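You operate a simulated robot arm through the tools that you are given. There is no shell and no other tool.

Carry out the task below with a simulated robot arm. There is one attempt and no reset: what you move stays moved.

Task
Put things in order on the top of the table marked flat goods. At the end: the orange riser block is in the silver foil tub; the grey pin with a round cap stands on top of the green block marked wipe; the clear cup stands where the yellow block brush stood; the yellow block brush stands on top of the pack of round lids; whatever was shut is shut again. Leave all else as you found it, and nothing knocked over.

Only the result counts: the job must be done as asked and must still hold three seconds after the hand-in. Knocking over, shifting, dropping, spilling or breaking anything else fails it. Lids that push on must go on centred and level and be pressed home; caps that screw on are set level and turned clockwise until they are tight.

Robot
A 7-joint arm with a two-finger gripper, fixed in place. Base frame: the origin is at the foot of the arm, x ahead of it, y to its left, z up; the work surface is at about z = 80. Lengths are in cm, angles in rad, forces in N, time in s.
With the tool pointing down near the work surface it reaches from about 34 to 72 cm from the base axis. Its first joint turns from -1.152 to 1.152 rad. Payload 2.45 kg.
Tool frame: the origin (TCP) lies between the finger pads and is the grasp point; the fingertips stand 2.6 cm ahead of it; z points along the fingers, y is the line along which they close. The gripper opens to 9.6 cm. The gripper's body begins 6.9 cm behind the TCP.
Orientation is told as [roll, pitch, yaw] about the base's x, y, z axes, in that order, counted from this pose: with the fingers straight down and closing along the base's y, the tool's x points along the base's -x, its y along +y and its z along -z.

Tools
- The arm moves only by the tool send_rows. Its argument "targets" is a list of rows, each a list of 7 numbers: the shift along the tool's x, y, z in cm, then the turn, a rotation vector about the tool's x, y, z in rad, then the opening in per cent of the stroke, from 0 (shut) to 100 (fully open). In form: [[x, y, z, rx, ry, rz, claw], ...]. A call has 1 to 20 rows; each row is the pose to reach, as a shift and turn from the pose commanded when the call began, along the tool's axes at that moment. A row lasts 0.2 s, in which the tool goes at most 5 cm and 0.15 rad; a call with a longer step from one row to the next is refused whole, and so is a gripper value outside its range. Where a pose cannot be reached the arm comes as near as it can. A force on the tool above 40 N (or 10 N above the force at the start of the call, whichever is more), or a blocked arm, ends the call early, and 0.2 s more pass. The fingers move at their own pace and stop on an object; they squeeze with about 27 N. The grip force told is the motor's: it shows also when the fingers shut on nothing. Time passes only in rows, and 0.2 s behind the last, so rows that repeat a pose let the fingers close. It gives the time, the measured TCP pose, the force on the tool (base axes), the opening and the grip force at its end, in the units of the frame above (readings bear some noise), with the torque about the TCP (base axes, N m) and any sound that the robot's microphone picked up.
- Cameras (640 x 400 px; columns grow to the right, rows downward): "scene" is fixed at [16.18, -38, 141.35]; the picture's right is [0.83, -0.55, 0.00], its down [-0.41, -0.62, -0.67] and it looks along [0.37, 0.56, -0.74] (base axes); focal length 315 px, centre (320, 200). "wrist" rides on the gripper at [8.2, 0.3, -9.8] in the tool frame; the picture's right is [-0.04, 1.00, 0.00], its down [-0.73, -0.03, -0.68] and it looks along [-0.68, -0.03, 0.73] (tool axes); focal length 256 px, centre (320, 200). There is no depth. A picture from a camera that has moved, and an enlarged one, comes with that camera's place and axes in the base frame and with its lens. The place of the scene camera against the robot may be out by one fixed shift of up to 2.5 cm in any direction.
- grab_frame(camera): a new picture of that camera. No time passes.
- close_up(camera, box): a new picture of the part [left, top, right, bottom] of that camera's present view, enlarged. No time passes.
- finish_job(): hands the job in; it is judged then, once.

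Places have to be worked out from the pictures, the camera data and where the tool is seen. Open the gripper and draw the arm clear of the work before you hand the job in, unless the task says otherwise.

The tools are called by a JSON object that holds its "api" and its "payload". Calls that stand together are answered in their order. send_rows: Moves the arm, as the interface text tells. Its arguments: {"type":"object","properties":{"targets":{"type":"array","items":{"type":"array","items":{"type":"number"}}}},"required":["targets"]} The other tools are called the same way: grab_frame (camera) takes a picture; close_up (camera, box) takes an enlarged picture of a part of a camera's view; finish_job () hands the job in.

At the start:

```text
t: 0.0
eef_pos: [32.64, 12.74, 106.16]
tool_rot: [0.001, 0.0, 0.0]
wrist_force: [-0.1, 0.8, -0.3]
ft_torque: [-0.02, -0.03, 0.01]
finger_gap: 9.58
grasp_force: 0.2
```

scene: 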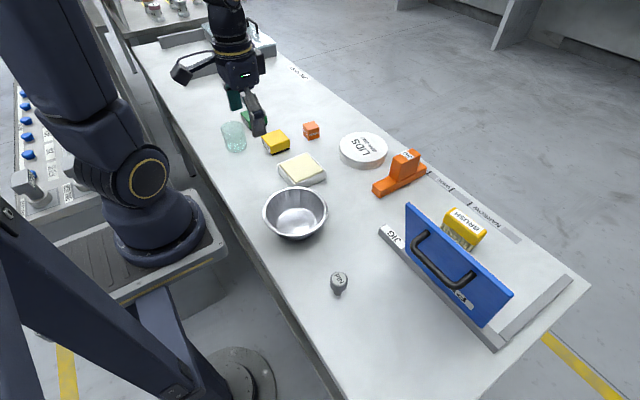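
wrist: 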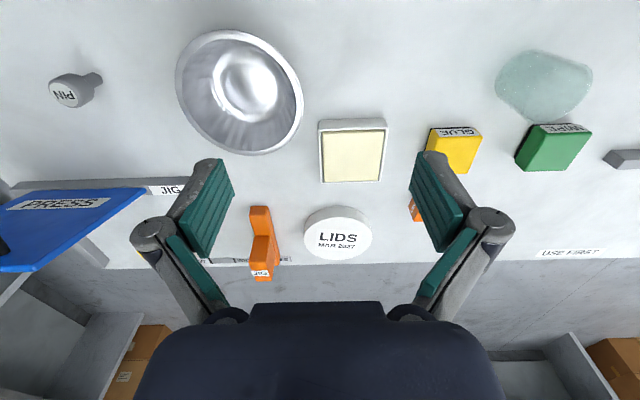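

I start by looking closer at the objects in both camera views before moving anything.

{"api": "close_up", "payload": {"camera": "scene", "box": [200, 80, 360, 180]}}

{"api": "close_up", "payload": {"camera": "scene", "box": [320, 110, 480, 210]}}

{"api": "close_up", "payload": {"camera": "scene", "box": [360, 180, 600, 350]}}

{"api": "close_up", "payload": {"camera": "scene", "box": [240, 170, 400, 300]}}

{"api": "close_up", "payload": {"camera": "wrist", "box": [0, 150, 320, 350]}}

{"api": "close_up", "payload": {"camera": "wrist", "box": [380, 30, 640, 230]}}

```text
4.00 times, centred on (280, 130) of scene
camera zoom: at [16.18, -38.0, 141.35], right [0.83, -0.55, 0.0], down [-0.41, -0.62, -0.67], along [0.37, 0.56, -0.74], focal length 1259 px, centre (480, 480)
```

zoom: 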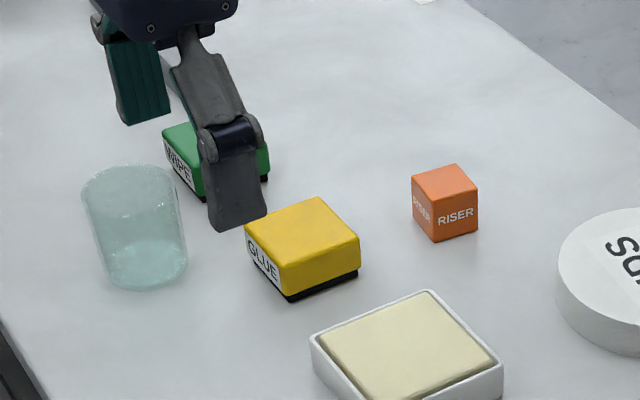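

```text
4.00 times, centred on (400, 160) of scene
camera zoom: at [16.18, -38.0, 141.35], right [0.83, -0.55, 0.0], down [-0.41, -0.62, -0.67], along [0.37, 0.56, -0.74], focal length 1259 px, centre (0, 360)
```

zoom: 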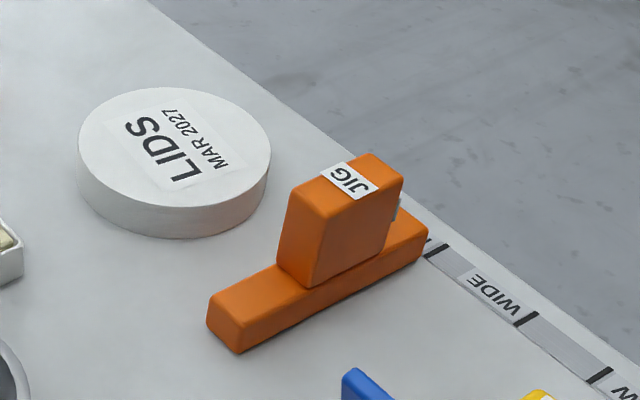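

```text
2.35 times, centred on (480, 265) of scene
camera zoom: at [16.18, -38.0, 141.35], right [0.83, -0.55, 0.0], down [-0.41, -0.62, -0.67], along [0.37, 0.56, -0.74], focal length 741 px, centre (-56, 47)
```

zoom: 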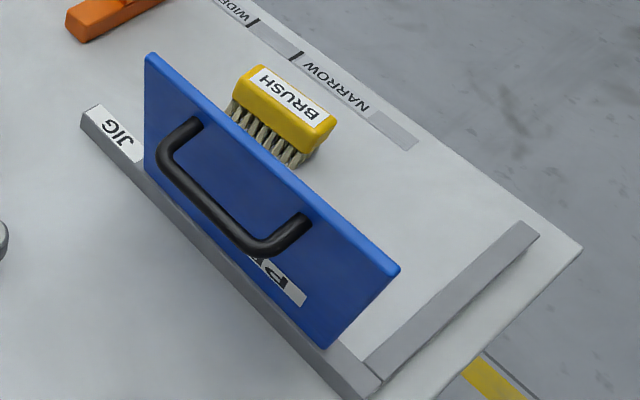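

```text
3.08 times, centred on (320, 235) of scene
camera zoom: at [16.18, -38.0, 141.35], right [0.83, -0.55, 0.0], down [-0.41, -0.62, -0.67], along [0.37, 0.56, -0.74], focal length 969 px, centre (320, 92)
```

zoom: 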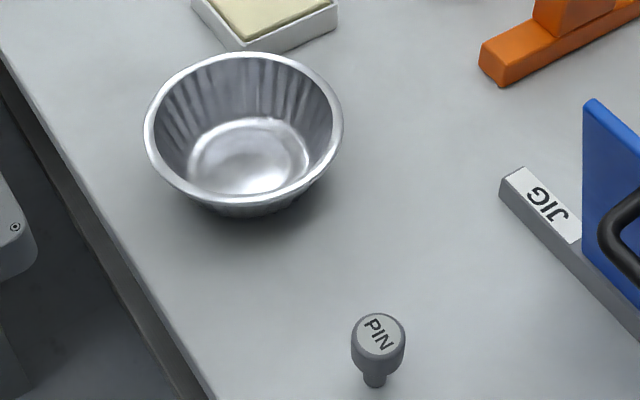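

```text
2.00 times, centred on (160, 250) of wrist
camera zoom: at [24.54, 13.15, 115.94], right [0.04, 1.0, 0.0], down [0.73, -0.03, 0.68], along [0.68, -0.03, -0.73], focal length 512 px, centre (640, 100)
```

zoom: 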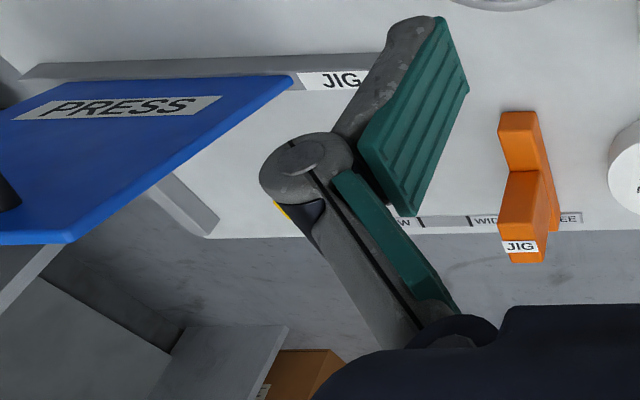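

```text
2.00 times, centred on (510, 130) of wrist
camera zoom: at [24.54, 13.15, 115.94], right [0.04, 1.0, 0.0], down [0.73, -0.03, 0.68], along [0.68, -0.03, -0.73], focal length 512 px, centre (-60, 340)
```

zoom: 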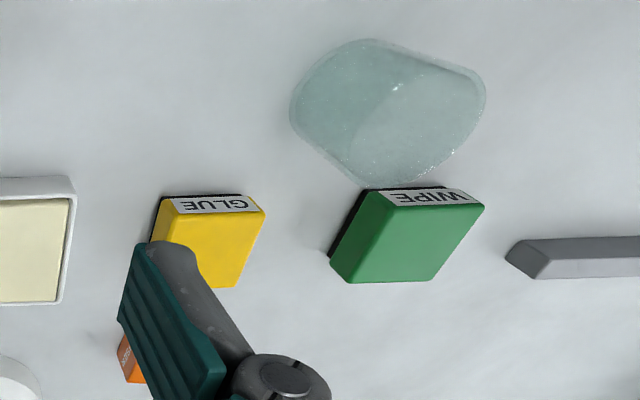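

The table view shows: cup, wipe block, glue block, riser, lids pack, orange jig slider, brush behind an upright blue flap, foil tub and pin. I raise the arm and carry it over toward the right side to look at the brush/jig area with the wrist camera.

{"api": "send_rows", "payload": {"targets": [[0, -3.5, -1.5, 0, 0, 0, 100], [0, -7, -3, 0, 0, 0, 100], [0, -10.5, -4.5, 0, 0, 0, 100], [0, -14, -6, 0, 0, 0, 100], [0, -17.5, -7.5, 0, 0, 0, 100], [0, -21, -9, 0, 0, 0, 100], [0, -24.5, -9, 0, 0, 0, 100], [0, -28, -9, 0, 0, 0, 100]]}}

{"api": "grab_frame", "payload": {"camera": "wrist"}}

{"api": "grab_frame", "payload": {"camera": "scene"}}

```text
t: 1.8
eef_pos: [32.41, -15.35, 115.53]
tool_rot: [-0.002, 0.0, 0.002]
wrist_force: [0.3, 0.0, 0.0]
ft_torque: [0.02, 0.01, -0.01]
finger_gap: 9.62
grasp_force: 0.0
```

```text
taken
camera wrist: at [24.37, -14.89, 125.15], right [0.04, 1.0, 0.0], down [0.73, -0.03, 0.68], along [0.68, -0.03, -0.73], focal length 256 px, centre (320, 200)
```

wrist: 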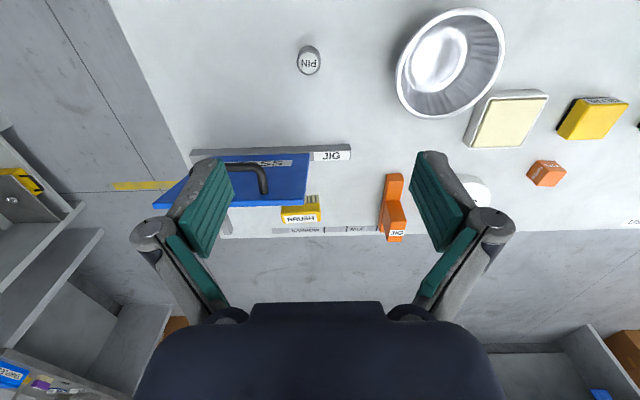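

```text
taken
```

scene: 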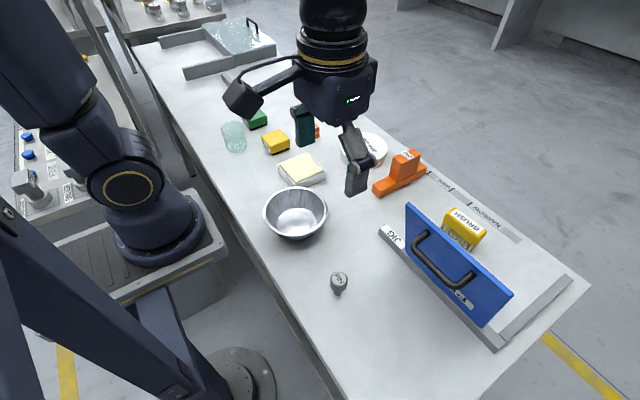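

The wrist now sees over the flap to the brush. I enlarge those parts, and the far end with a clear lid.

{"api": "close_up", "payload": {"camera": "wrist", "box": [150, 120, 410, 260]}}

{"api": "close_up", "payload": {"camera": "scene", "box": [140, 0, 300, 100]}}

{"api": "close_up", "payload": {"camera": "scene", "box": [400, 180, 560, 280]}}

{"api": "close_up", "payload": {"camera": "wrist", "box": [380, 0, 640, 200]}}

```text
2.46 times, centred on (280, 190) of wrist
camera zoom: at [24.37, -14.89, 125.15], right [0.04, 1.0, 0.0], down [0.73, -0.03, 0.68], along [0.68, -0.03, -0.73], focal length 630 px, centre (418, 225)
```

zoom: 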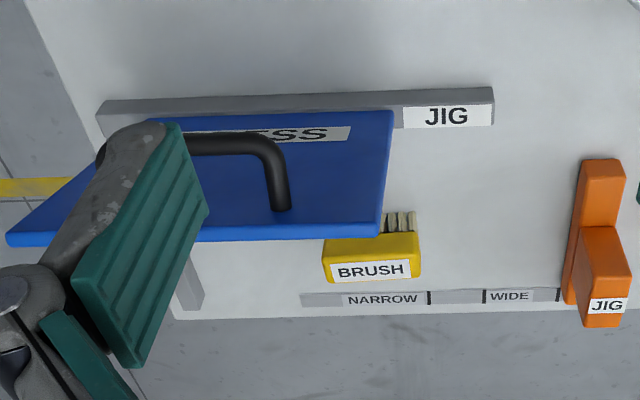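

```text
4.00 times, centred on (220, 50) of scene
camera zoom: at [16.18, -38.01, 141.35], right [0.83, -0.55, 0.0], down [-0.41, -0.62, -0.67], along [0.37, 0.56, -0.74], focal length 1259 px, centre (720, 800)
```

zoom: 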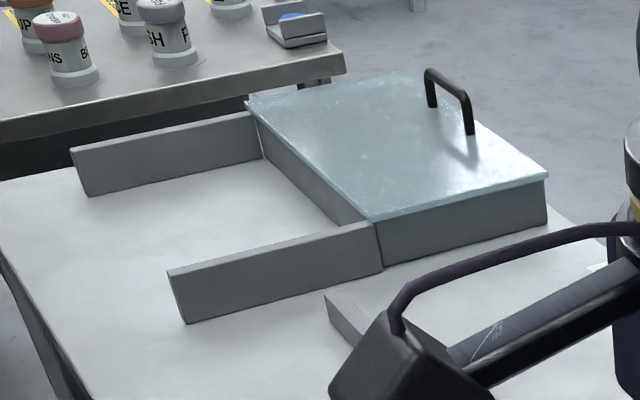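

```text
4.00 times, centred on (480, 230) of scene
camera zoom: at [16.18, -38.01, 141.35], right [0.83, -0.55, 0.0], down [-0.41, -0.62, -0.67], along [0.37, 0.56, -0.74], focal length 1259 px, centre (-320, 80)
```

zoom: 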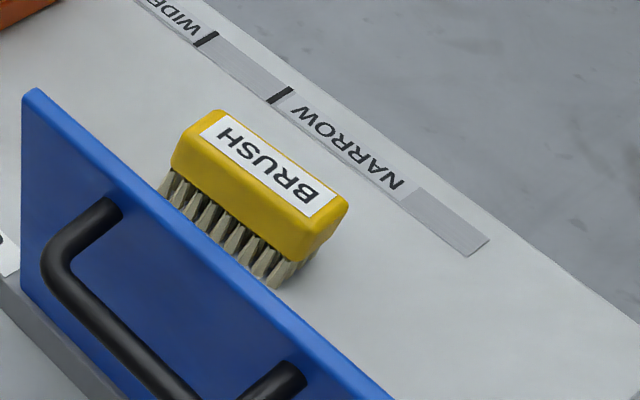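

```text
2.00 times, centred on (510, 100) of wrist
camera zoom: at [24.37, -14.89, 125.15], right [0.04, 1.0, 0.0], down [0.73, -0.03, 0.68], along [0.68, -0.03, -0.73], focal length 512 px, centre (-60, 400)
```

zoom: 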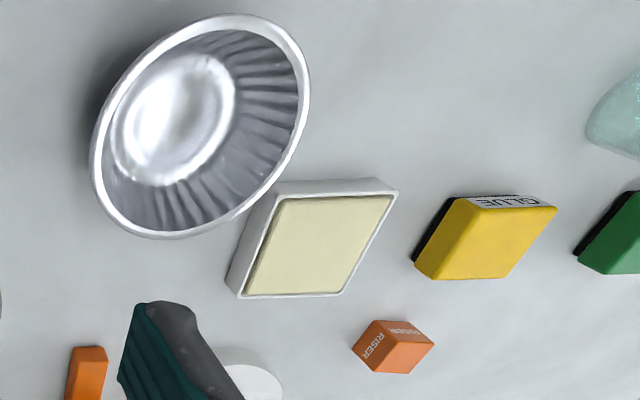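

The brush stands bristles-down on the table behind the open blue flap, at about (66, -21); the flap's top edge is near x = 48, z = 100.6. I move high and forward to get a better look at the brush and the lids.

{"api": "send_rows", "payload": {"targets": [[-4, -1, 0, 0, 0, 0, 100], [-8, -2, 0, 0, 0, 0, 100], [-12, -3, 0, 0, 0, 0, 100], [-16, -4, 0, 0, 0, 0, 100], [-20, -5, 0, 0, 0, 0, 100]]}}

{"api": "grab_frame", "payload": {"camera": "wrist"}}

{"api": "grab_frame", "payload": {"camera": "scene"}}

```text
t: 3.0
eef_pos: [52.57, -20.3, 115.33]
tool_rot: [0.002, 0.001, 0.0]
wrist_force: [0.6, -0.2, -0.2]
ft_torque: [0.02, 0.01, -0.02]
finger_gap: 9.6
grasp_force: 0.0
```

```text
taken
camera wrist: at [44.45, -19.97, 125.06], right [0.04, 1.0, 0.0], down [0.73, -0.03, 0.68], along [0.68, -0.03, -0.73], focal length 256 px, centre (320, 200)
```

wrist: 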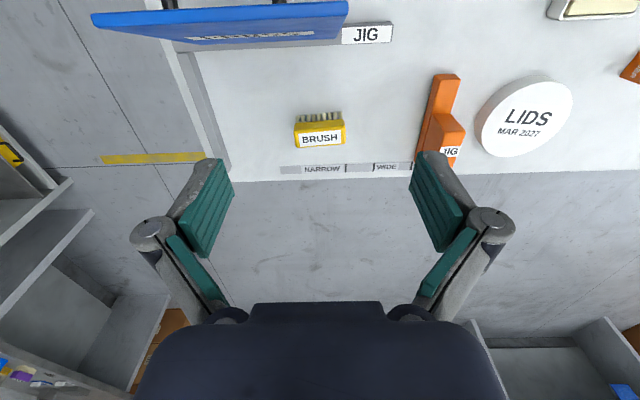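

```text
taken
```

scene: 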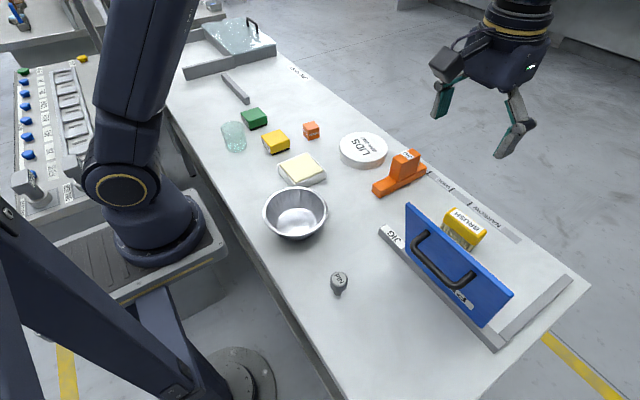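

Now the brush and lids are clear in the wrist view; I enlarge both to measure them.

{"api": "close_up", "payload": {"camera": "wrist", "box": [270, 90, 370, 170]}}

{"api": "close_up", "payload": {"camera": "wrist", "box": [400, 60, 600, 180]}}

{"api": "close_up", "payload": {"camera": "scene", "box": [420, 190, 520, 260]}}

{"api": "close_up", "payload": {"camera": "scene", "box": [320, 110, 440, 210]}}

{"api": "close_up", "payload": {"camera": "scene", "box": [210, 60, 330, 160]}}

```text
5.00 times, centred on (320, 130) of wrist
camera zoom: at [44.45, -19.97, 125.06], right [0.04, 1.0, 0.0], down [0.73, -0.03, 0.68], along [0.68, -0.03, -0.73], focal length 1280 px, centre (320, 550)
```

zoom: 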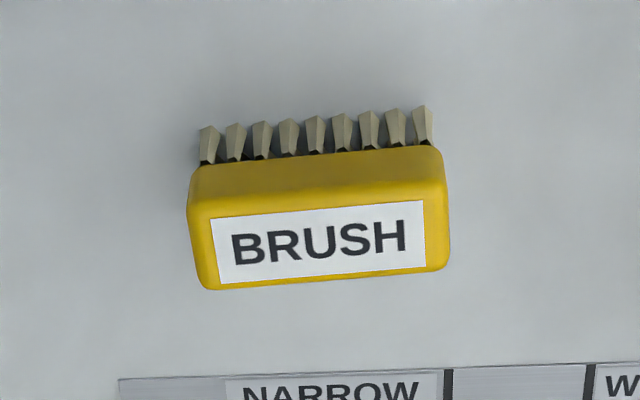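

```text
3.20 times, centred on (500, 120) of wrist
camera zoom: at [44.45, -19.97, 125.06], right [0.04, 1.0, 0.0], down [0.73, -0.03, 0.68], along [0.68, -0.03, -0.73], focal length 819 px, centre (-256, 456)
```

zoom: 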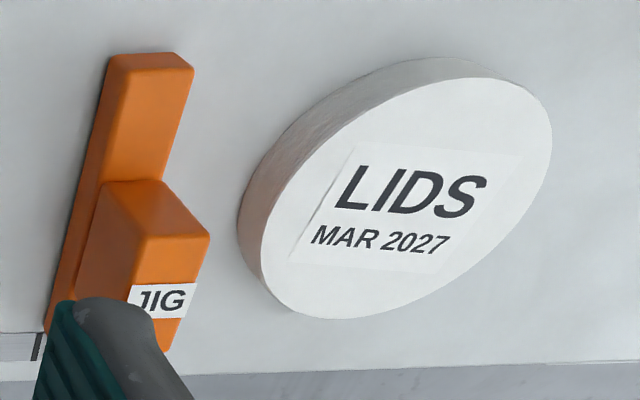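

```text
5.71 times, centred on (470, 225) of scene
camera zoom: at [16.18, -38.0, 141.35], right [0.83, -0.55, 0.0], down [-0.41, -0.62, -0.67], along [0.37, 0.56, -0.74], focal length 1799 px, centre (-537, 57)
```

zoom: 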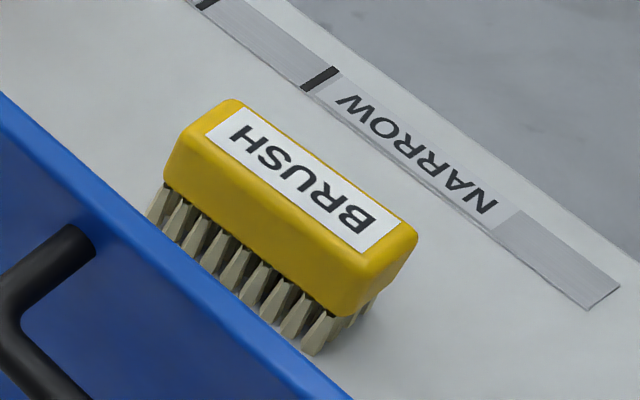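

```text
4.00 times, centred on (380, 160) of scene
camera zoom: at [16.18, -38.0, 141.35], right [0.83, -0.55, 0.0], down [-0.41, -0.62, -0.67], along [0.37, 0.56, -0.74], focal length 1259 px, centre (80, 360)
```

zoom: 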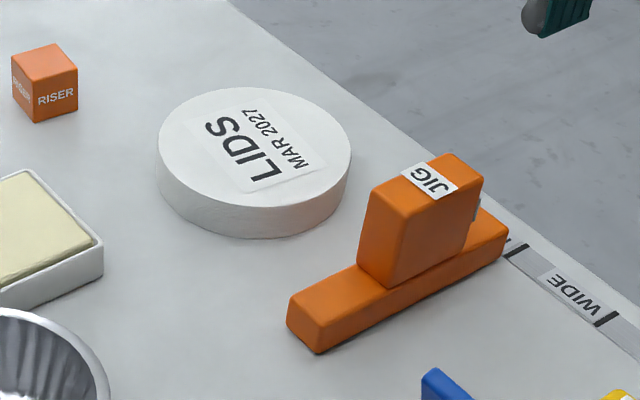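

```text
4.00 times, centred on (270, 110) of scene
camera zoom: at [16.18, -38.0, 141.35], right [0.83, -0.55, 0.0], down [-0.41, -0.62, -0.67], along [0.37, 0.56, -0.74], focal length 1259 px, centre (520, 560)
```

zoom: 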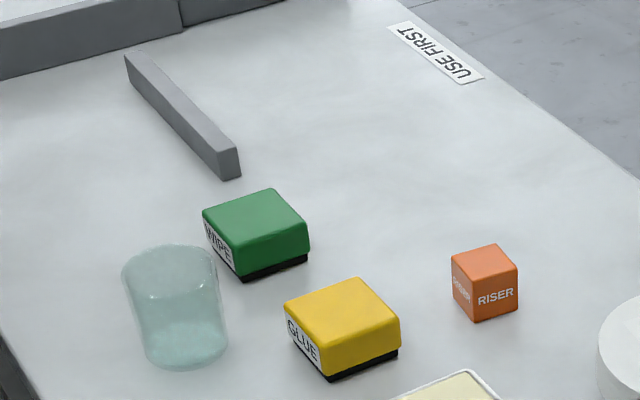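

The brush centre is about (66.8, -20.9) with its top at z ≈ 85.5, 3 cm wide, and long axis ~0.06 rad off the y axis. Next I survey the lids pack from the same offset.

{"api": "send_rows", "payload": {"targets": [[0, 4.4, 0, 0, 0, 0, 100], [0, 8.8, 0, 0, 0, 0, 100], [0, 13.2, 0, 0, 0, 0, 100], [0, 17.6, 0, 0, 0, 0, 100], [0, 22, 0, 0, 0, 0, 100], [0, 26.4, 0, 0, 0, 0, 100], [0, 30.8, 0, 0, 0, 0, 100], [0, 35.2, 0, 0, 0, 0, 100]]}}

{"api": "grab_frame", "payload": {"camera": "wrist"}}

{"api": "close_up", "payload": {"camera": "wrist", "box": [240, 60, 400, 160]}}

{"api": "close_up", "payload": {"camera": "wrist", "box": [380, 40, 540, 140]}}

```text
t: 4.8
eef_pos: [52.86, 15.02, 115.26]
tool_rot: [-0.001, 0.001, -0.001]
wrist_force: [-0.2, 0.3, -0.4]
ft_torque: [-0.04, -0.01, 0.02]
finger_gap: 9.6
grasp_force: 0.1
```

```text
taken
camera wrist: at [44.69, 15.52, 125.07], right [0.04, 1.0, 0.0], down [0.73, -0.03, 0.68], along [0.68, -0.03, -0.73], focal length 256 px, centre (320, 200)
```

wrist: 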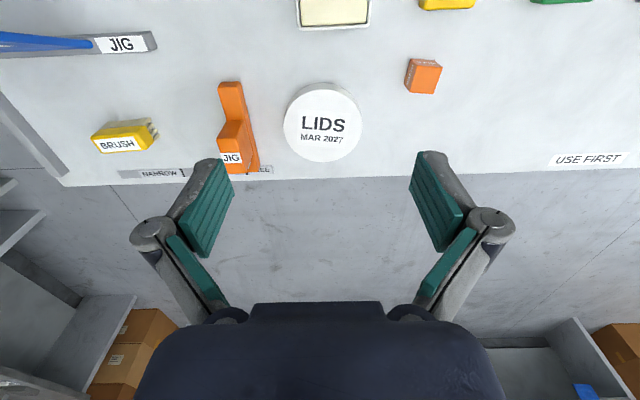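

```text
4.00 times, centred on (320, 110) of wrist
camera zoom: at [44.69, 15.52, 125.07], right [0.04, 1.0, 0.0], down [0.73, -0.03, 0.68], along [0.68, -0.03, -0.73], focal length 1024 px, centre (320, 560)
```

zoom: 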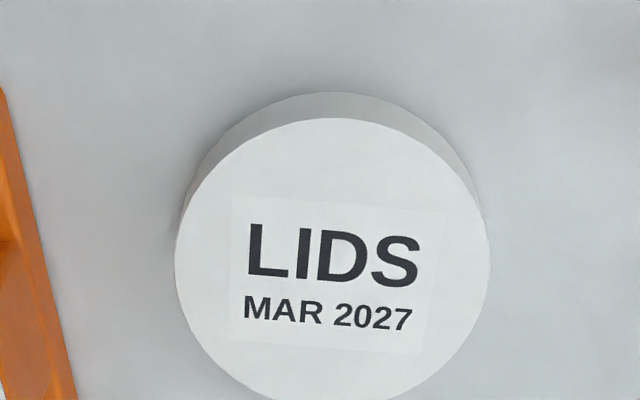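

```text
4.00 times, centred on (460, 90) of wrist
camera zoom: at [44.69, 15.52, 125.07], right [0.04, 1.0, 0.0], down [0.73, -0.03, 0.68], along [0.68, -0.03, -0.73], focal length 1024 px, centre (-240, 640)
```

zoom: 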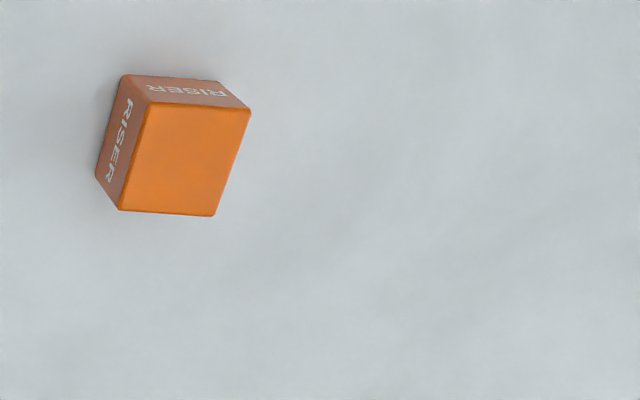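

Lids pack centre comes out near (66.5, 15.1), top z ≈ 83, diameter ~14; riser is a 3.8 cm cube at about (58.6, 31.1). Now I survey the cup and the wipe block.

{"api": "send_rows", "payload": {"targets": [[1.5, 3.5, 0, 0, 0, 0, 100], [3, 7, 0, 0, 0, 0, 100], [4.5, 10.5, 0, 0, 0, 0, 100], [6, 14, 0, 0, 0, 0, 100], [7.5, 17.5, 0, 0, 0, 0, 100], [9, 21, 0, 0, 0, 0, 100], [11, 24.5, 0, 0, 0, 0, 100]]}}

{"api": "grab_frame", "payload": {"camera": "wrist"}}

{"api": "close_up", "payload": {"camera": "wrist", "box": [280, 0, 480, 125]}}

{"api": "grab_frame", "payload": {"camera": "scene"}}

```text
t: 6.4
eef_pos: [41.92, 39.48, 115.24]
tool_rot: [-0.001, -0.002, 0.001]
wrist_force: [-0.3, 0.0, 0.0]
ft_torque: [0.0, -0.03, -0.01]
finger_gap: 9.61
grasp_force: 0.1
```

```text
taken
camera wrist: at [33.72, 40.05, 124.99], right [0.04, 1.0, 0.0], down [0.73, -0.03, 0.68], along [0.68, -0.03, -0.73], focal length 256 px, centre (320, 200)
```

wrist: 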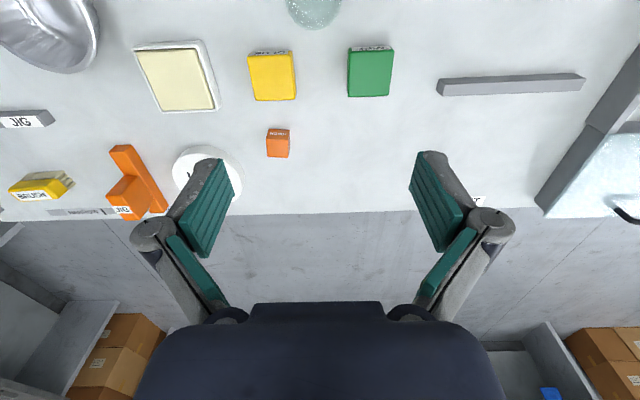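

```text
3.20 times, centred on (380, 62) of wrist
camera zoom: at [33.72, 40.05, 124.99], right [0.04, 1.0, 0.0], down [0.73, -0.03, 0.68], along [0.68, -0.03, -0.73], focal length 819 px, centre (128, 640)
```

zoom: 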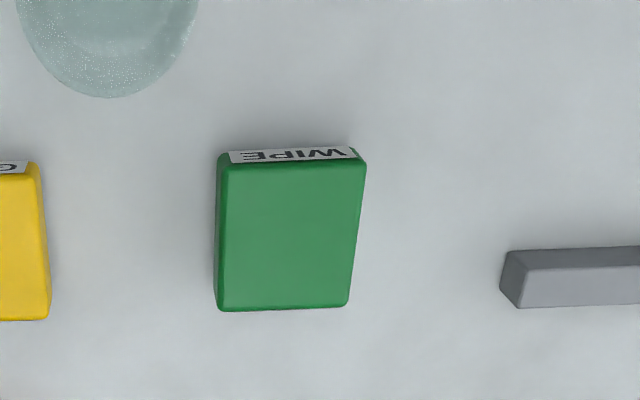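

```text
taken
```

scene: 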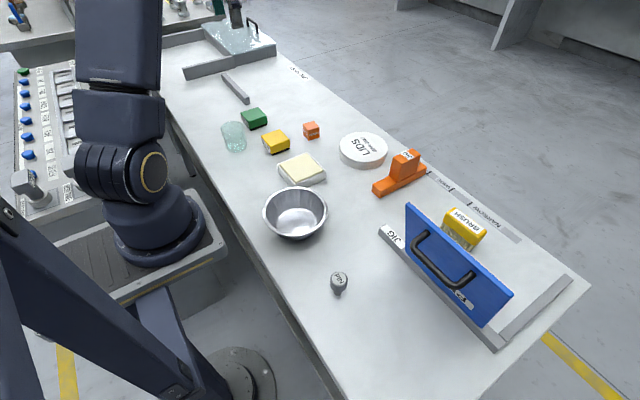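

Wipe block: about 6.6 cm square, centre (46.8, 47.1), top z ≈ 83. The cup is cut off at the picture's top, so I draw back a bit.

{"api": "send_rows", "payload": {"targets": [[4, 0, 0, 0, 0, 0, 100], [8, 0, 0, 0, 0, 0, 100]]}}

{"api": "grab_frame", "payload": {"camera": "wrist"}}

{"api": "close_up", "payload": {"camera": "wrist", "box": [240, 0, 400, 100]}}

{"api": "close_up", "payload": {"camera": "scene", "box": [200, 105, 264, 165]}}

```text
t: 7.0
eef_pos: [33.7, 39.47, 115.21]
tool_rot: [-0.001, 0.0, -0.003]
wrist_force: [0.0, 1.1, 0.1]
ft_torque: [-0.02, -0.05, 0.02]
finger_gap: 9.59
grasp_force: 0.0
```

```text
taken
camera wrist: at [25.6, 39.97, 125.02], right [0.04, 1.0, 0.0], down [0.73, -0.03, 0.68], along [0.68, -0.03, -0.73], focal length 256 px, centre (320, 200)
```

wrist: 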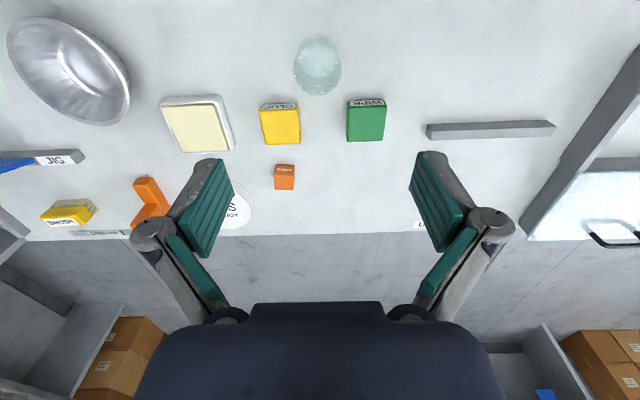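

```text
4.00 times, centred on (320, 50) of wrist
camera zoom: at [25.6, 39.97, 125.02], right [0.04, 1.0, 0.0], down [0.73, -0.03, 0.68], along [0.68, -0.03, -0.73], focal length 1024 px, centre (320, 800)
```

zoom: 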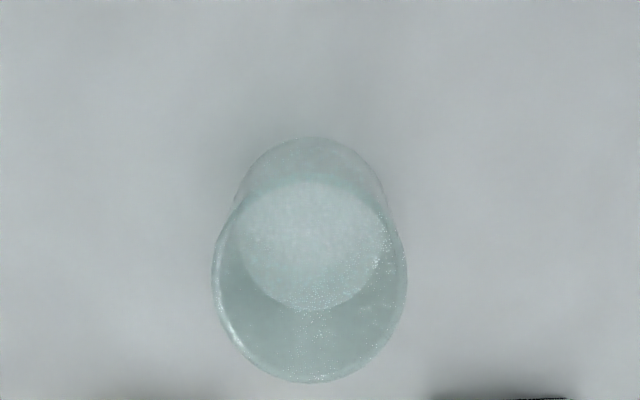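

```text
6.67 times, centred on (232, 135) of scene
camera zoom: at [16.18, -38.0, 141.35], right [0.83, -0.55, 0.0], down [-0.41, -0.62, -0.67], along [0.37, 0.56, -0.74], focal length 2099 px, centre (907, 633)
```

zoom: 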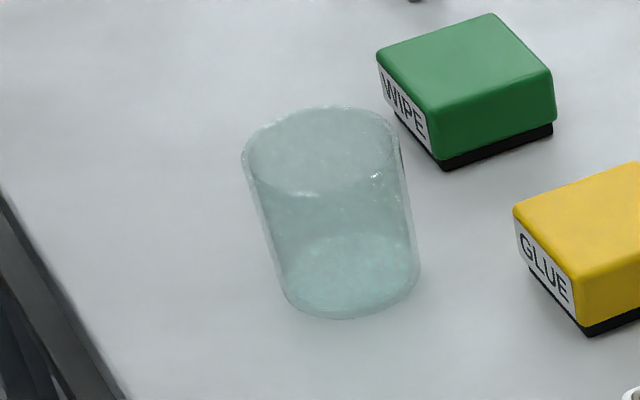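

Cup: base centre ~(36.5, 39.1), ~6–6.7 cm wide, ~7.5 cm tall, upright and empty. The brush must move first, so I travel high to over the brush while turning the tool ~1.51 rad so the fingers close across its short side.

{"api": "send_rows", "payload": {"targets": [[-2.02, -4.31, 0.5, 0, 0, 0.108, 100], [-4.04, -8.63, 1, 0, 0, 0.216, 100], [-6.06, -12.94, 1.5, 0, 0, 0.324, 100], [-8.09, -17.26, 2, 0, 0, 0.431, 100], [-10.11, -21.57, 2.5, 0, 0, 0.539, 100], [-12.13, -25.89, 3, 0, 0, 0.647, 100], [-14.15, -30.2, 3.5, 0, 0, 0.755, 100], [-16.17, -34.51, 4, 0, 0, 0.863, 100], [-18.19, -38.83, 4.5, 0, 0, 0.971, 100], [-20.21, -43.14, 5, 0, 0, 1.079, 100], [-22.24, -47.46, 5.5, 0, 0, 1.186, 100], [-24.26, -51.77, 6, 0, 0, 1.294, 100], [-26.28, -56.09, 6.5, 0, 0, 1.402, 100], [-28.3, -60.4, 7, 0, 0, 1.51, 100]]}}

{"api": "grab_frame", "payload": {"camera": "wrist"}}

{"api": "grab_frame", "payload": {"camera": "scene"}}

```text
t: 10.0
eef_pos: [62.0, -21.19, 108.07]
tool_rot: [0.0, 0.0, -1.513]
wrist_force: [-0.2, -0.4, 0.0]
ft_torque: [0.03, -0.03, 0.0]
finger_gap: 9.59
grasp_force: 0.1
```

```text
taken
camera wrist: at [61.82, -12.89, 117.9], right [1.0, 0.02, 0.0], down [0.01, -0.73, 0.68], along [0.01, -0.68, -0.73], focal length 256 px, centre (320, 200)
```

wrist: 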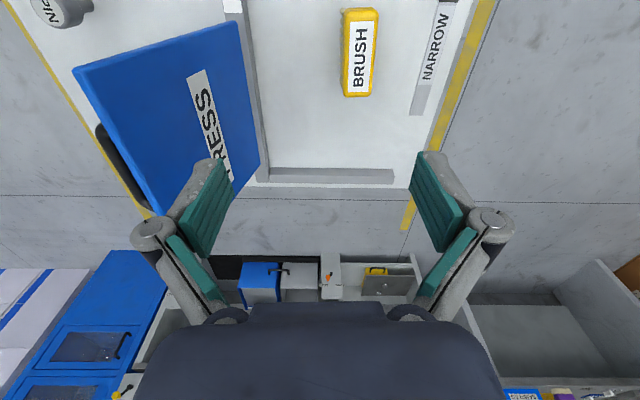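

```text
taken
```

scene: 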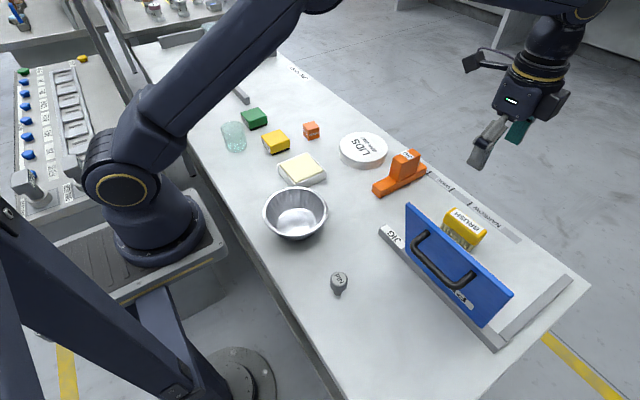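

The tool turned as intended and the brush is visible. I enlarge it to fix its centre and angle in this view.

{"api": "close_up", "payload": {"camera": "wrist", "box": [300, 0, 420, 110]}}

```text
3.64 times, centred on (360, 55) of wrist
camera zoom: at [61.82, -12.89, 117.9], right [1.0, 0.02, 0.0], down [0.01, -0.73, 0.68], along [0.01, -0.68, -0.73], focal length 931 px, centre (174, 727)
```

zoom: 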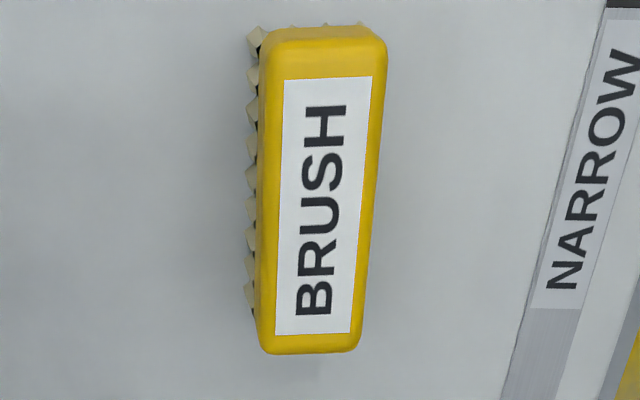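

Brush centre ≈ (66.6, -20.9), yaw matches. I shift over it and come down to a safe height just above, then check.

{"api": "send_rows", "payload": {"targets": [[0.02, 2.3, 0, 0, 0, 0, 100], [0.02, 4.61, 0, 0, 0, 0, 100], [0.02, 4.61, 4, 0, 0, 0, 100], [0.02, 4.61, 8, 0, 0, 0, 100], [0.02, 4.61, 12, 0, 0, 0, 100], [0.02, 4.61, 15, 0, 0, 0, 100], [0.02, 4.61, 15, 0, 0, 0, 100]]}}

{"api": "grab_frame", "payload": {"camera": "wrist"}}

{"api": "close_up", "payload": {"camera": "scene", "box": [400, 130, 580, 270]}}

```text
t: 11.6
eef_pos: [66.52, -20.7, 93.21]
tool_rot: [0.001, 0.001, -1.509]
wrist_force: [0.1, 0.4, 0.0]
ft_torque: [-0.01, -0.01, -0.01]
finger_gap: 9.58
grasp_force: 0.1
```

```text
taken
camera wrist: at [66.33, -12.35, 103.08], right [1.0, 0.02, 0.0], down [0.02, -0.73, 0.68], along [0.01, -0.68, -0.73], focal length 256 px, centre (320, 200)
```

wrist: 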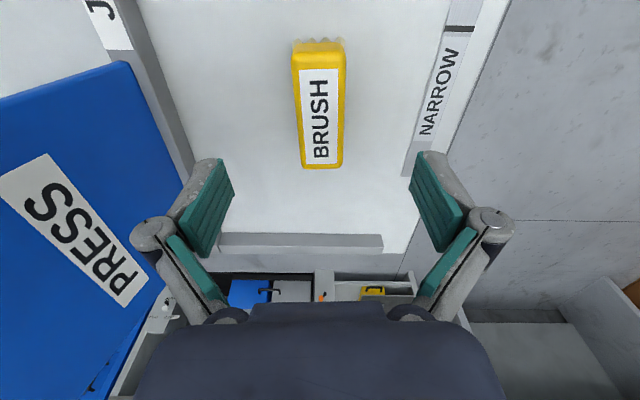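

```text
2.86 times, centred on (490, 200) of scene
camera zoom: at [16.18, -38.0, 141.35], right [0.83, -0.55, 0.0], down [-0.41, -0.62, -0.67], along [0.37, 0.56, -0.74], focal length 900 px, centre (-166, 200)
```

zoom: 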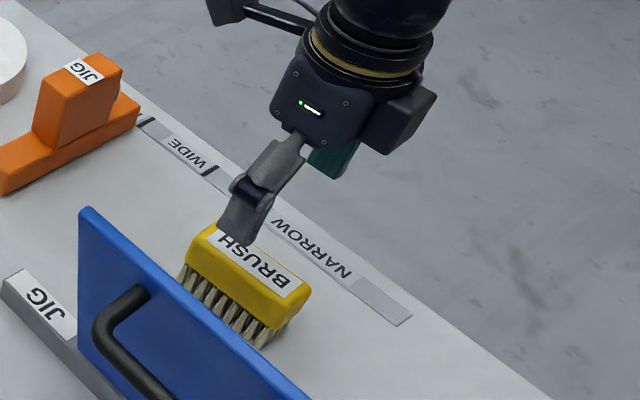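

The brush sits centred between the fingers. I descend to z = 84 and close on the yellow body.

{"api": "send_rows", "payload": {"targets": [[0, 0, 3, 0, 0, 0, 100], [0, 0, 6, 0, 0, 0, 100], [0, 0, 8, 0, 0, 0, 100], [0, 0, 9.2, 0, 0, 0, 100], [0, 0, 9.2, 0, 0, 0, 100]]}}

{"api": "grab_frame", "payload": {"camera": "wrist"}}

{"api": "close_up", "payload": {"camera": "scene", "box": [400, 160, 560, 270]}}

```text
t: 12.8
eef_pos: [66.48, -20.8, 84.0]
tool_rot: [0.0, -0.001, -1.511]
wrist_force: [0.7, 0.2, 0.6]
ft_torque: [0.02, 0.01, 0.01]
finger_gap: 9.63
grasp_force: 0.1
```

```text
taken
camera wrist: at [66.39, -12.45, 93.8], right [1.0, 0.02, 0.0], down [0.01, -0.73, 0.68], along [0.01, -0.68, -0.73], focal length 256 px, centre (320, 200)
```

wrist: 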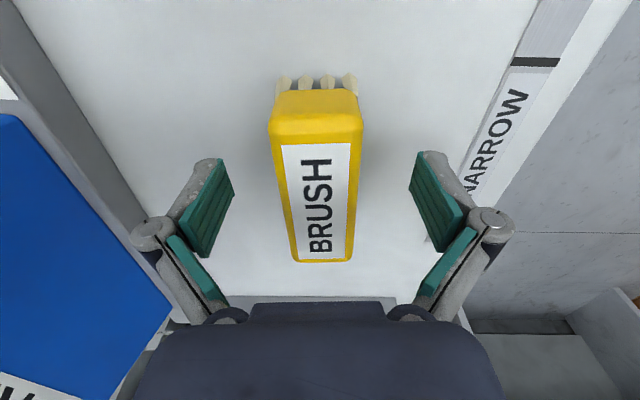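

```text
3.64 times, centred on (480, 215) of scene
camera zoom: at [16.18, -38.0, 141.35], right [0.83, -0.55, 0.0], down [-0.41, -0.62, -0.67], along [0.37, 0.56, -0.74], focal length 1145 px, centre (-262, 146)
```

zoom: 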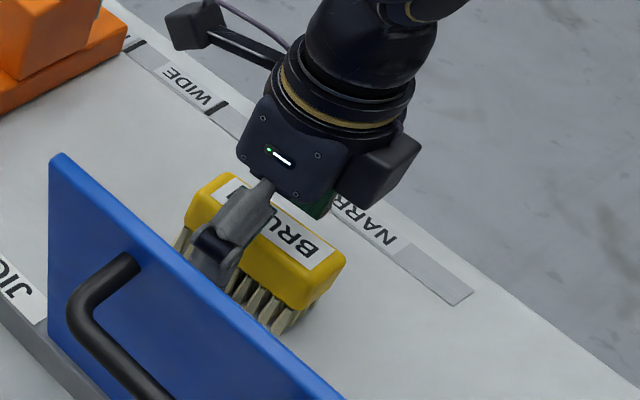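

Alignment is good (brush centre ≈ (66.5, -21.0)). I close the gripper.

{"api": "send_rows", "payload": {"targets": [[0, 0, 0, 0, 0, 0, 60], [0, 0, 0, 0, 0, 0, 30], [0, 0, 0, 0, 0, 0, 0], [0, 0, 0, 0, 0, 0, 0], [0, 0, 0, 0, 0, 0, 0], [0, 0, 0, 0, 0, 0, 0], [0, 0, 0, 0, 0, 0, 0]]}}

{"api": "grab_frame", "payload": {"camera": "wrist"}}

```text
t: 14.4
eef_pos: [66.55, -20.71, 84.08]
tool_rot: [0.0, -0.002, -1.511]
wrist_force: [-1.0, -0.3, 1.8]
ft_torque: [0.0, 0.06, -0.02]
finger_gap: 4.06
grasp_force: 27.0
```

```text
taken
camera wrist: at [66.38, -12.45, 93.83], right [1.0, 0.02, 0.0], down [0.01, -0.73, 0.68], along [0.01, -0.68, -0.73], focal length 256 px, centre (320, 200)
```

wrist: 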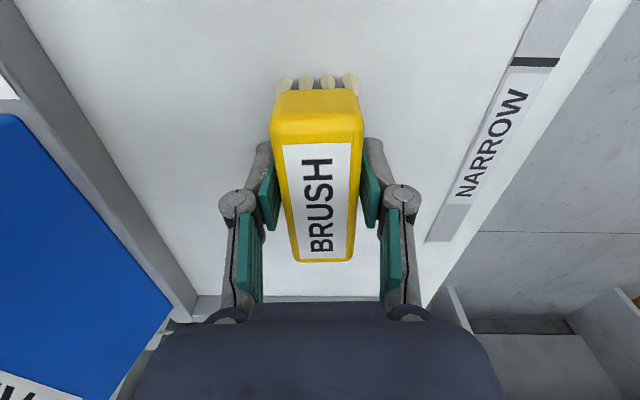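

Gripped at 4.06 cm with 27 N. I lift straight up, then carry it at height over to the lids pack.

{"api": "send_rows", "payload": {"targets": [[0, 0, -1.5, 0, 0, 0, 0], [0, 0, -4.5, 0, 0, 0, 0], [0, 0, -8.5, 0, 0, 0, 0], [0, 0, -12.5, 0, 0, 0, 0], [0, 0, -16, 0, 0, 0, 0], [0, 0, -18, 0, 0, 0, 0], [3, 0.2, -18, 0, 0, 0, 0], [7, 0.45, -18, 0, 0, 0, 0], [11.4, 0.7, -18, 0, 0, 0, 0], [15.8, 0.95, -18, 0, 0, 0, 0], [20.2, 1.2, -18, 0, 0, 0, 0], [24.6, 1.5, -18, 0, 0, 0, 0], [29, 1.75, -18, 0, 0, 0, 0], [33, 2.0, -18, 0, 0, 0, 0], [35.93, 2.14, -18, 0, 0, 0, 0], [35.93, 2.14, -18, 0, 0, 0, 0]]}}

{"api": "grab_frame", "payload": {"camera": "wrist"}}

{"api": "grab_frame", "payload": {"camera": "scene"}}

```text
t: 17.8
eef_pos: [66.55, 15.38, 101.8]
tool_rot: [-0.001, 0.0, -1.51]
wrist_force: [-0.2, -0.6, -0.5]
ft_torque: [0.0, 0.0, 0.03]
finger_gap: 4.0
grasp_force: 27.0
```

```text
taken
camera wrist: at [66.44, 23.7, 111.59], right [1.0, 0.02, 0.0], down [0.01, -0.73, 0.68], along [0.01, -0.68, -0.73], focal length 256 px, centre (320, 200)
```

wrist: 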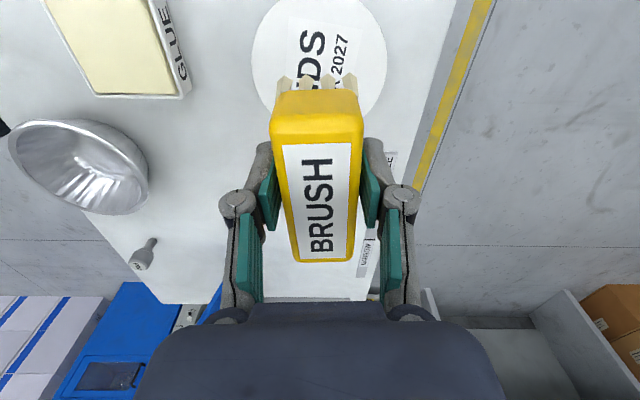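

```text
taken
```

scene: 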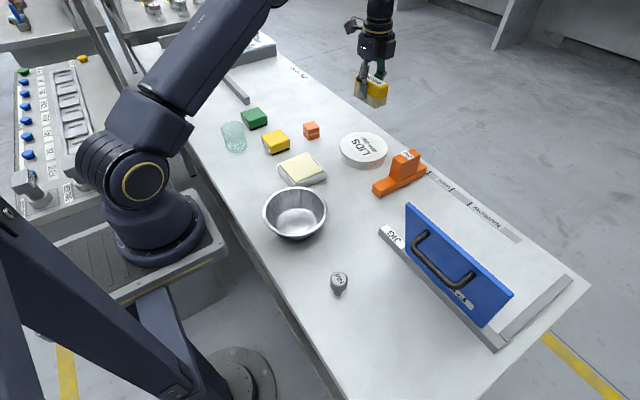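

The disc is centred in x under the brush. I lower to just above the lids and check the y-position in both views.

{"api": "send_rows", "payload": {"targets": [[0, 0, 3, 0, 0, 0, 0], [0, 0, 6, 0, 0, 0, 0], [0, 0, 9, 0, 0, 0, 0], [0, 0, 11.5, 0, 0, 0, 0], [0, 0, 12.8, 0, 0, 0, 0], [0, 0, 12.8, 0, 0, 0, 0]]}}

{"api": "grab_frame", "payload": {"camera": "wrist"}}

{"api": "close_up", "payload": {"camera": "scene", "box": [310, 80, 440, 180]}}

```text
t: 19.2
eef_pos: [66.69, 15.13, 89.24]
tool_rot: [0.001, 0.0, -1.511]
wrist_force: [-0.7, -0.2, -0.4]
ft_torque: [-0.01, -0.01, 0.01]
finger_gap: 4.05
grasp_force: 27.4
```

```text
taken
camera wrist: at [66.43, 23.51, 98.98], right [1.0, 0.02, 0.0], down [0.02, -0.73, 0.68], along [0.01, -0.68, -0.73], focal length 256 px, centre (320, 200)
```

wrist: 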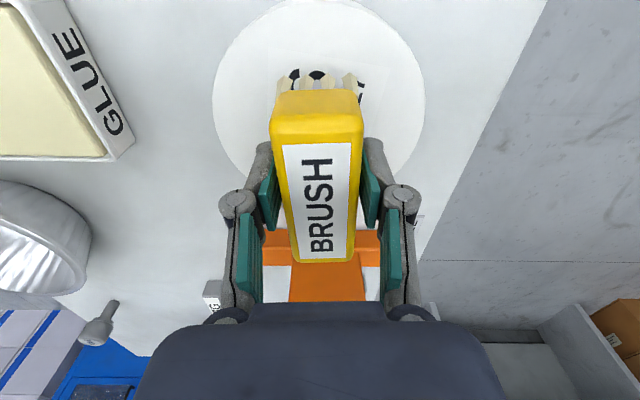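

```text
4.00 times, centred on (375, 130) of scene
camera zoom: at [16.18, -38.0, 141.35], right [0.83, -0.55, 0.0], down [-0.41, -0.62, -0.67], along [0.37, 0.56, -0.74], focal length 1259 px, centre (100, 480)
```

zoom: 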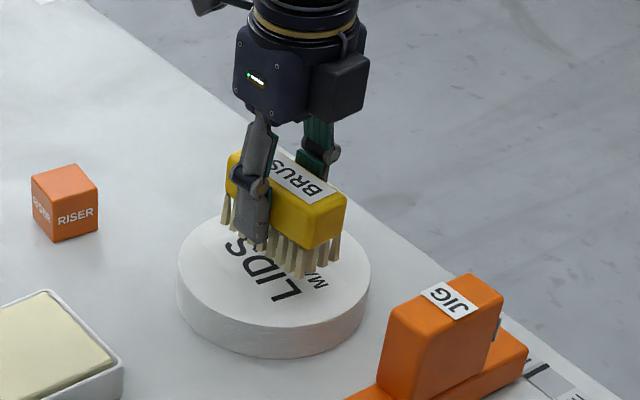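

The brush is centred over the pack (lids' near edge y ≈ 22.1, so centre 15.1). I lower in small steps to contact.

{"api": "send_rows", "payload": {"targets": [[0, 0, 0.8, 0, 0, 0, 0], [0, 0, 1.4, 0, 0, 0, 0], [0, 0, 1.8, 0, 0, 0, 0], [0, 0, 2.0, 0, 0, 0, 0], [0, 0, 2.1, 0, 0, 0, 0], [0, 0, 2.1, 0, 0, 0, 0]]}}

{"api": "close_up", "payload": {"camera": "scene", "box": [330, 100, 410, 170]}}

```text
t: 20.6
eef_pos: [66.51, 15.27, 87.08]
tool_rot: [0.0, 0.0, -1.51]
wrist_force: [-1.2, -0.4, -0.5]
ft_torque: [-0.02, -0.01, -0.01]
finger_gap: 4.0
grasp_force: 26.1
```

```text
5.71 times, centred on (370, 135) of scene
camera zoom: at [16.18, -38.0, 141.35], right [0.83, -0.55, 0.0], down [-0.41, -0.62, -0.67], along [0.37, 0.56, -0.74], focal length 1799 px, centre (34, 571)
```

zoom: 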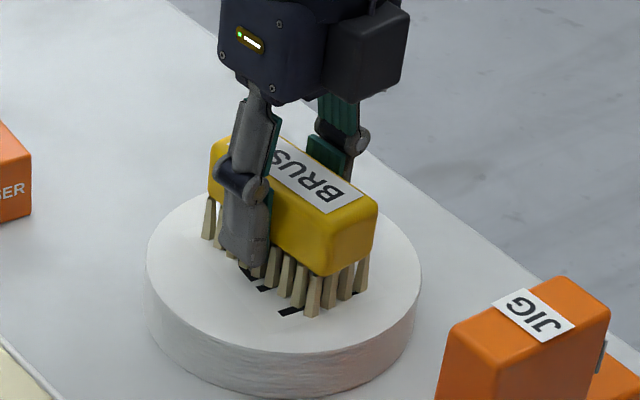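

No contact force yet; I lower further in 1 mm steps and watch the force.

{"api": "send_rows", "payload": {"targets": [[0, 0, 0.1, 0, 0, 0, 0], [0, 0, 0.2, 0, 0, 0, 0], [0, 0, 0.2, 0, 0, 0, 0]]}}

```text
t: 21.4
eef_pos: [66.5, 15.32, 87.07]
tool_rot: [0.004, 0.001, -1.509]
wrist_force: [-3.4, -0.2, 18.0]
ft_torque: [-0.2, 0.19, 0.01]
finger_gap: 4.03
grasp_force: 27.3
```

Contact felt at z ≈ 87.07 (18 N). I relax slightly upward and open the fingers.

{"api": "send_rows", "payload": {"targets": [[0, 0, -0.17, 0, 0, 0, 0], [0, 0, -0.17, 0, 0, 0, 42], [0, 0, -0.17, 0, 0, 0, 48], [0, 0, -0.17, 0, 0, 0, 60], [0, 0, -0.17, 0, 0, 0, 80], [0, 0, -0.17, 0, 0, 0, 90], [0, 0, -0.17, 0, 0, 0, 90]]}}

{"api": "grab_frame", "payload": {"camera": "wrist"}}

{"api": "close_up", "payload": {"camera": "scene", "box": [330, 100, 410, 170]}}

```text
t: 23.0
eef_pos: [66.58, 15.26, 87.0]
tool_rot: [0.001, 0.0, -1.51]
wrist_force: [-0.4, -0.3, -0.1]
ft_torque: [0.0, 0.04, 0.0]
finger_gap: 8.64
grasp_force: 0.0
```

```text
taken
camera wrist: at [66.35, 23.56, 96.81], right [1.0, 0.02, 0.0], down [0.02, -0.73, 0.68], along [0.01, -0.68, -0.73], focal length 256 px, centre (320, 200)
```

wrist: 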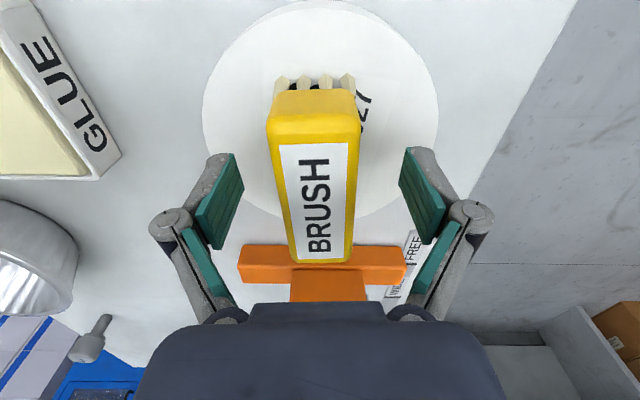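

```text
5.71 times, centred on (370, 135) of scene
camera zoom: at [16.18, -38.0, 141.35], right [0.83, -0.55, 0.0], down [-0.41, -0.62, -0.67], along [0.37, 0.56, -0.74], focal length 1799 px, centre (34, 571)
```

zoom: 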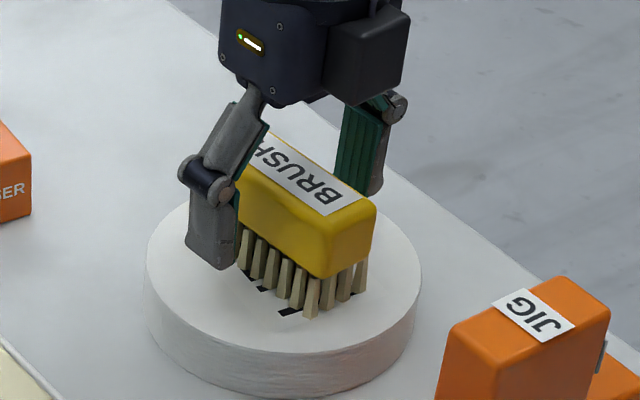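

The brush stands level and centred on the lids. I rise clear and go over to the cup, turning the tool back to zero yaw.

{"api": "send_rows", "payload": {"targets": [[0, 0, -2, 0, 0, 0, 90], [0, 0, -6, 0, 0, 0, 90], [0, 0, -10, 0, 0, 0, 100], [0, 0, -14, 0, 0, 0, 100], [0, 0, -18, 0, 0, 0, 100], [2.33, -2.6, -18, 0, 0, -0.137, 100], [4.66, -5.2, -18, 0, 0, -0.275, 100], [6.99, -7.8, -18, 0, 0, -0.412, 100], [9.32, -10.4, -18, 0, 0, -0.549, 100], [11.65, -13.0, -18, 0, 0, -0.686, 100], [13.98, -15.59, -18, 0, 0, -0.824, 100], [16.31, -18.19, -18, 0, 0, -0.961, 100], [18.64, -20.79, -18, 0, 0, -1.098, 100], [20.97, -23.39, -18, 0, 0, -1.235, 100], [23.3, -25.99, -18, 0, 0, -1.373, 100], [25.63, -28.59, -18, 0, 0, -1.51, 100], [25.63, -28.59, -18, 0, 0, -1.51, 100]]}}

{"api": "grab_frame", "payload": {"camera": "wrist"}}

{"api": "grab_frame", "payload": {"camera": "scene"}}

```text
t: 26.6
eef_pos: [36.22, 39.18, 105.1]
tool_rot: [0.0, 0.0, 0.002]
wrist_force: [0.9, -0.2, -0.2]
ft_torque: [-0.03, 0.03, -0.01]
finger_gap: 9.58
grasp_force: 0.1
```

```text
taken
camera wrist: at [28.21, 39.63, 114.86], right [0.04, 1.0, 0.0], down [0.73, -0.03, 0.68], along [0.68, -0.03, -0.73], focal length 256 px, centre (320, 200)
```

wrist: 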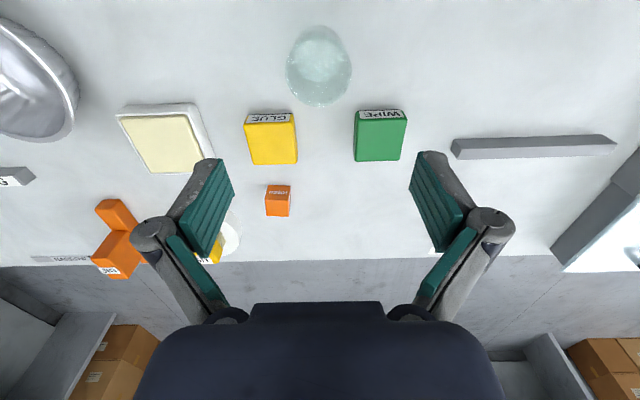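

```text
taken
```

scene: 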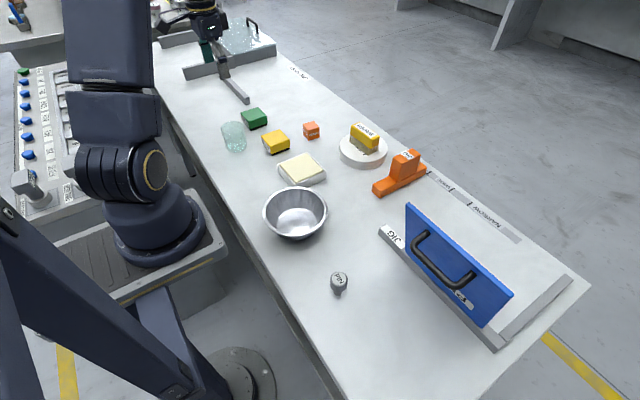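

The brush stands on the lids in the scene view. I enlarge the cup below the gripper to refine its centre.

{"api": "close_up", "payload": {"camera": "wrist", "box": [260, 10, 380, 120]}}

```text
3.64 times, centred on (320, 65) of wrist
camera zoom: at [28.21, 39.63, 114.86], right [0.04, 1.0, 0.0], down [0.73, -0.03, 0.68], along [0.68, -0.03, -0.73], focal length 931 px, centre (320, 691)
```

zoom: 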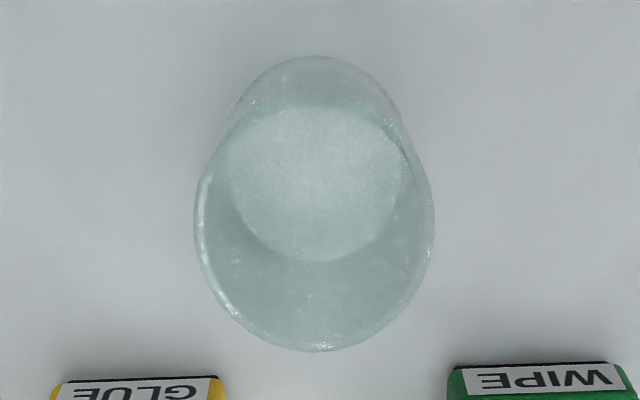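

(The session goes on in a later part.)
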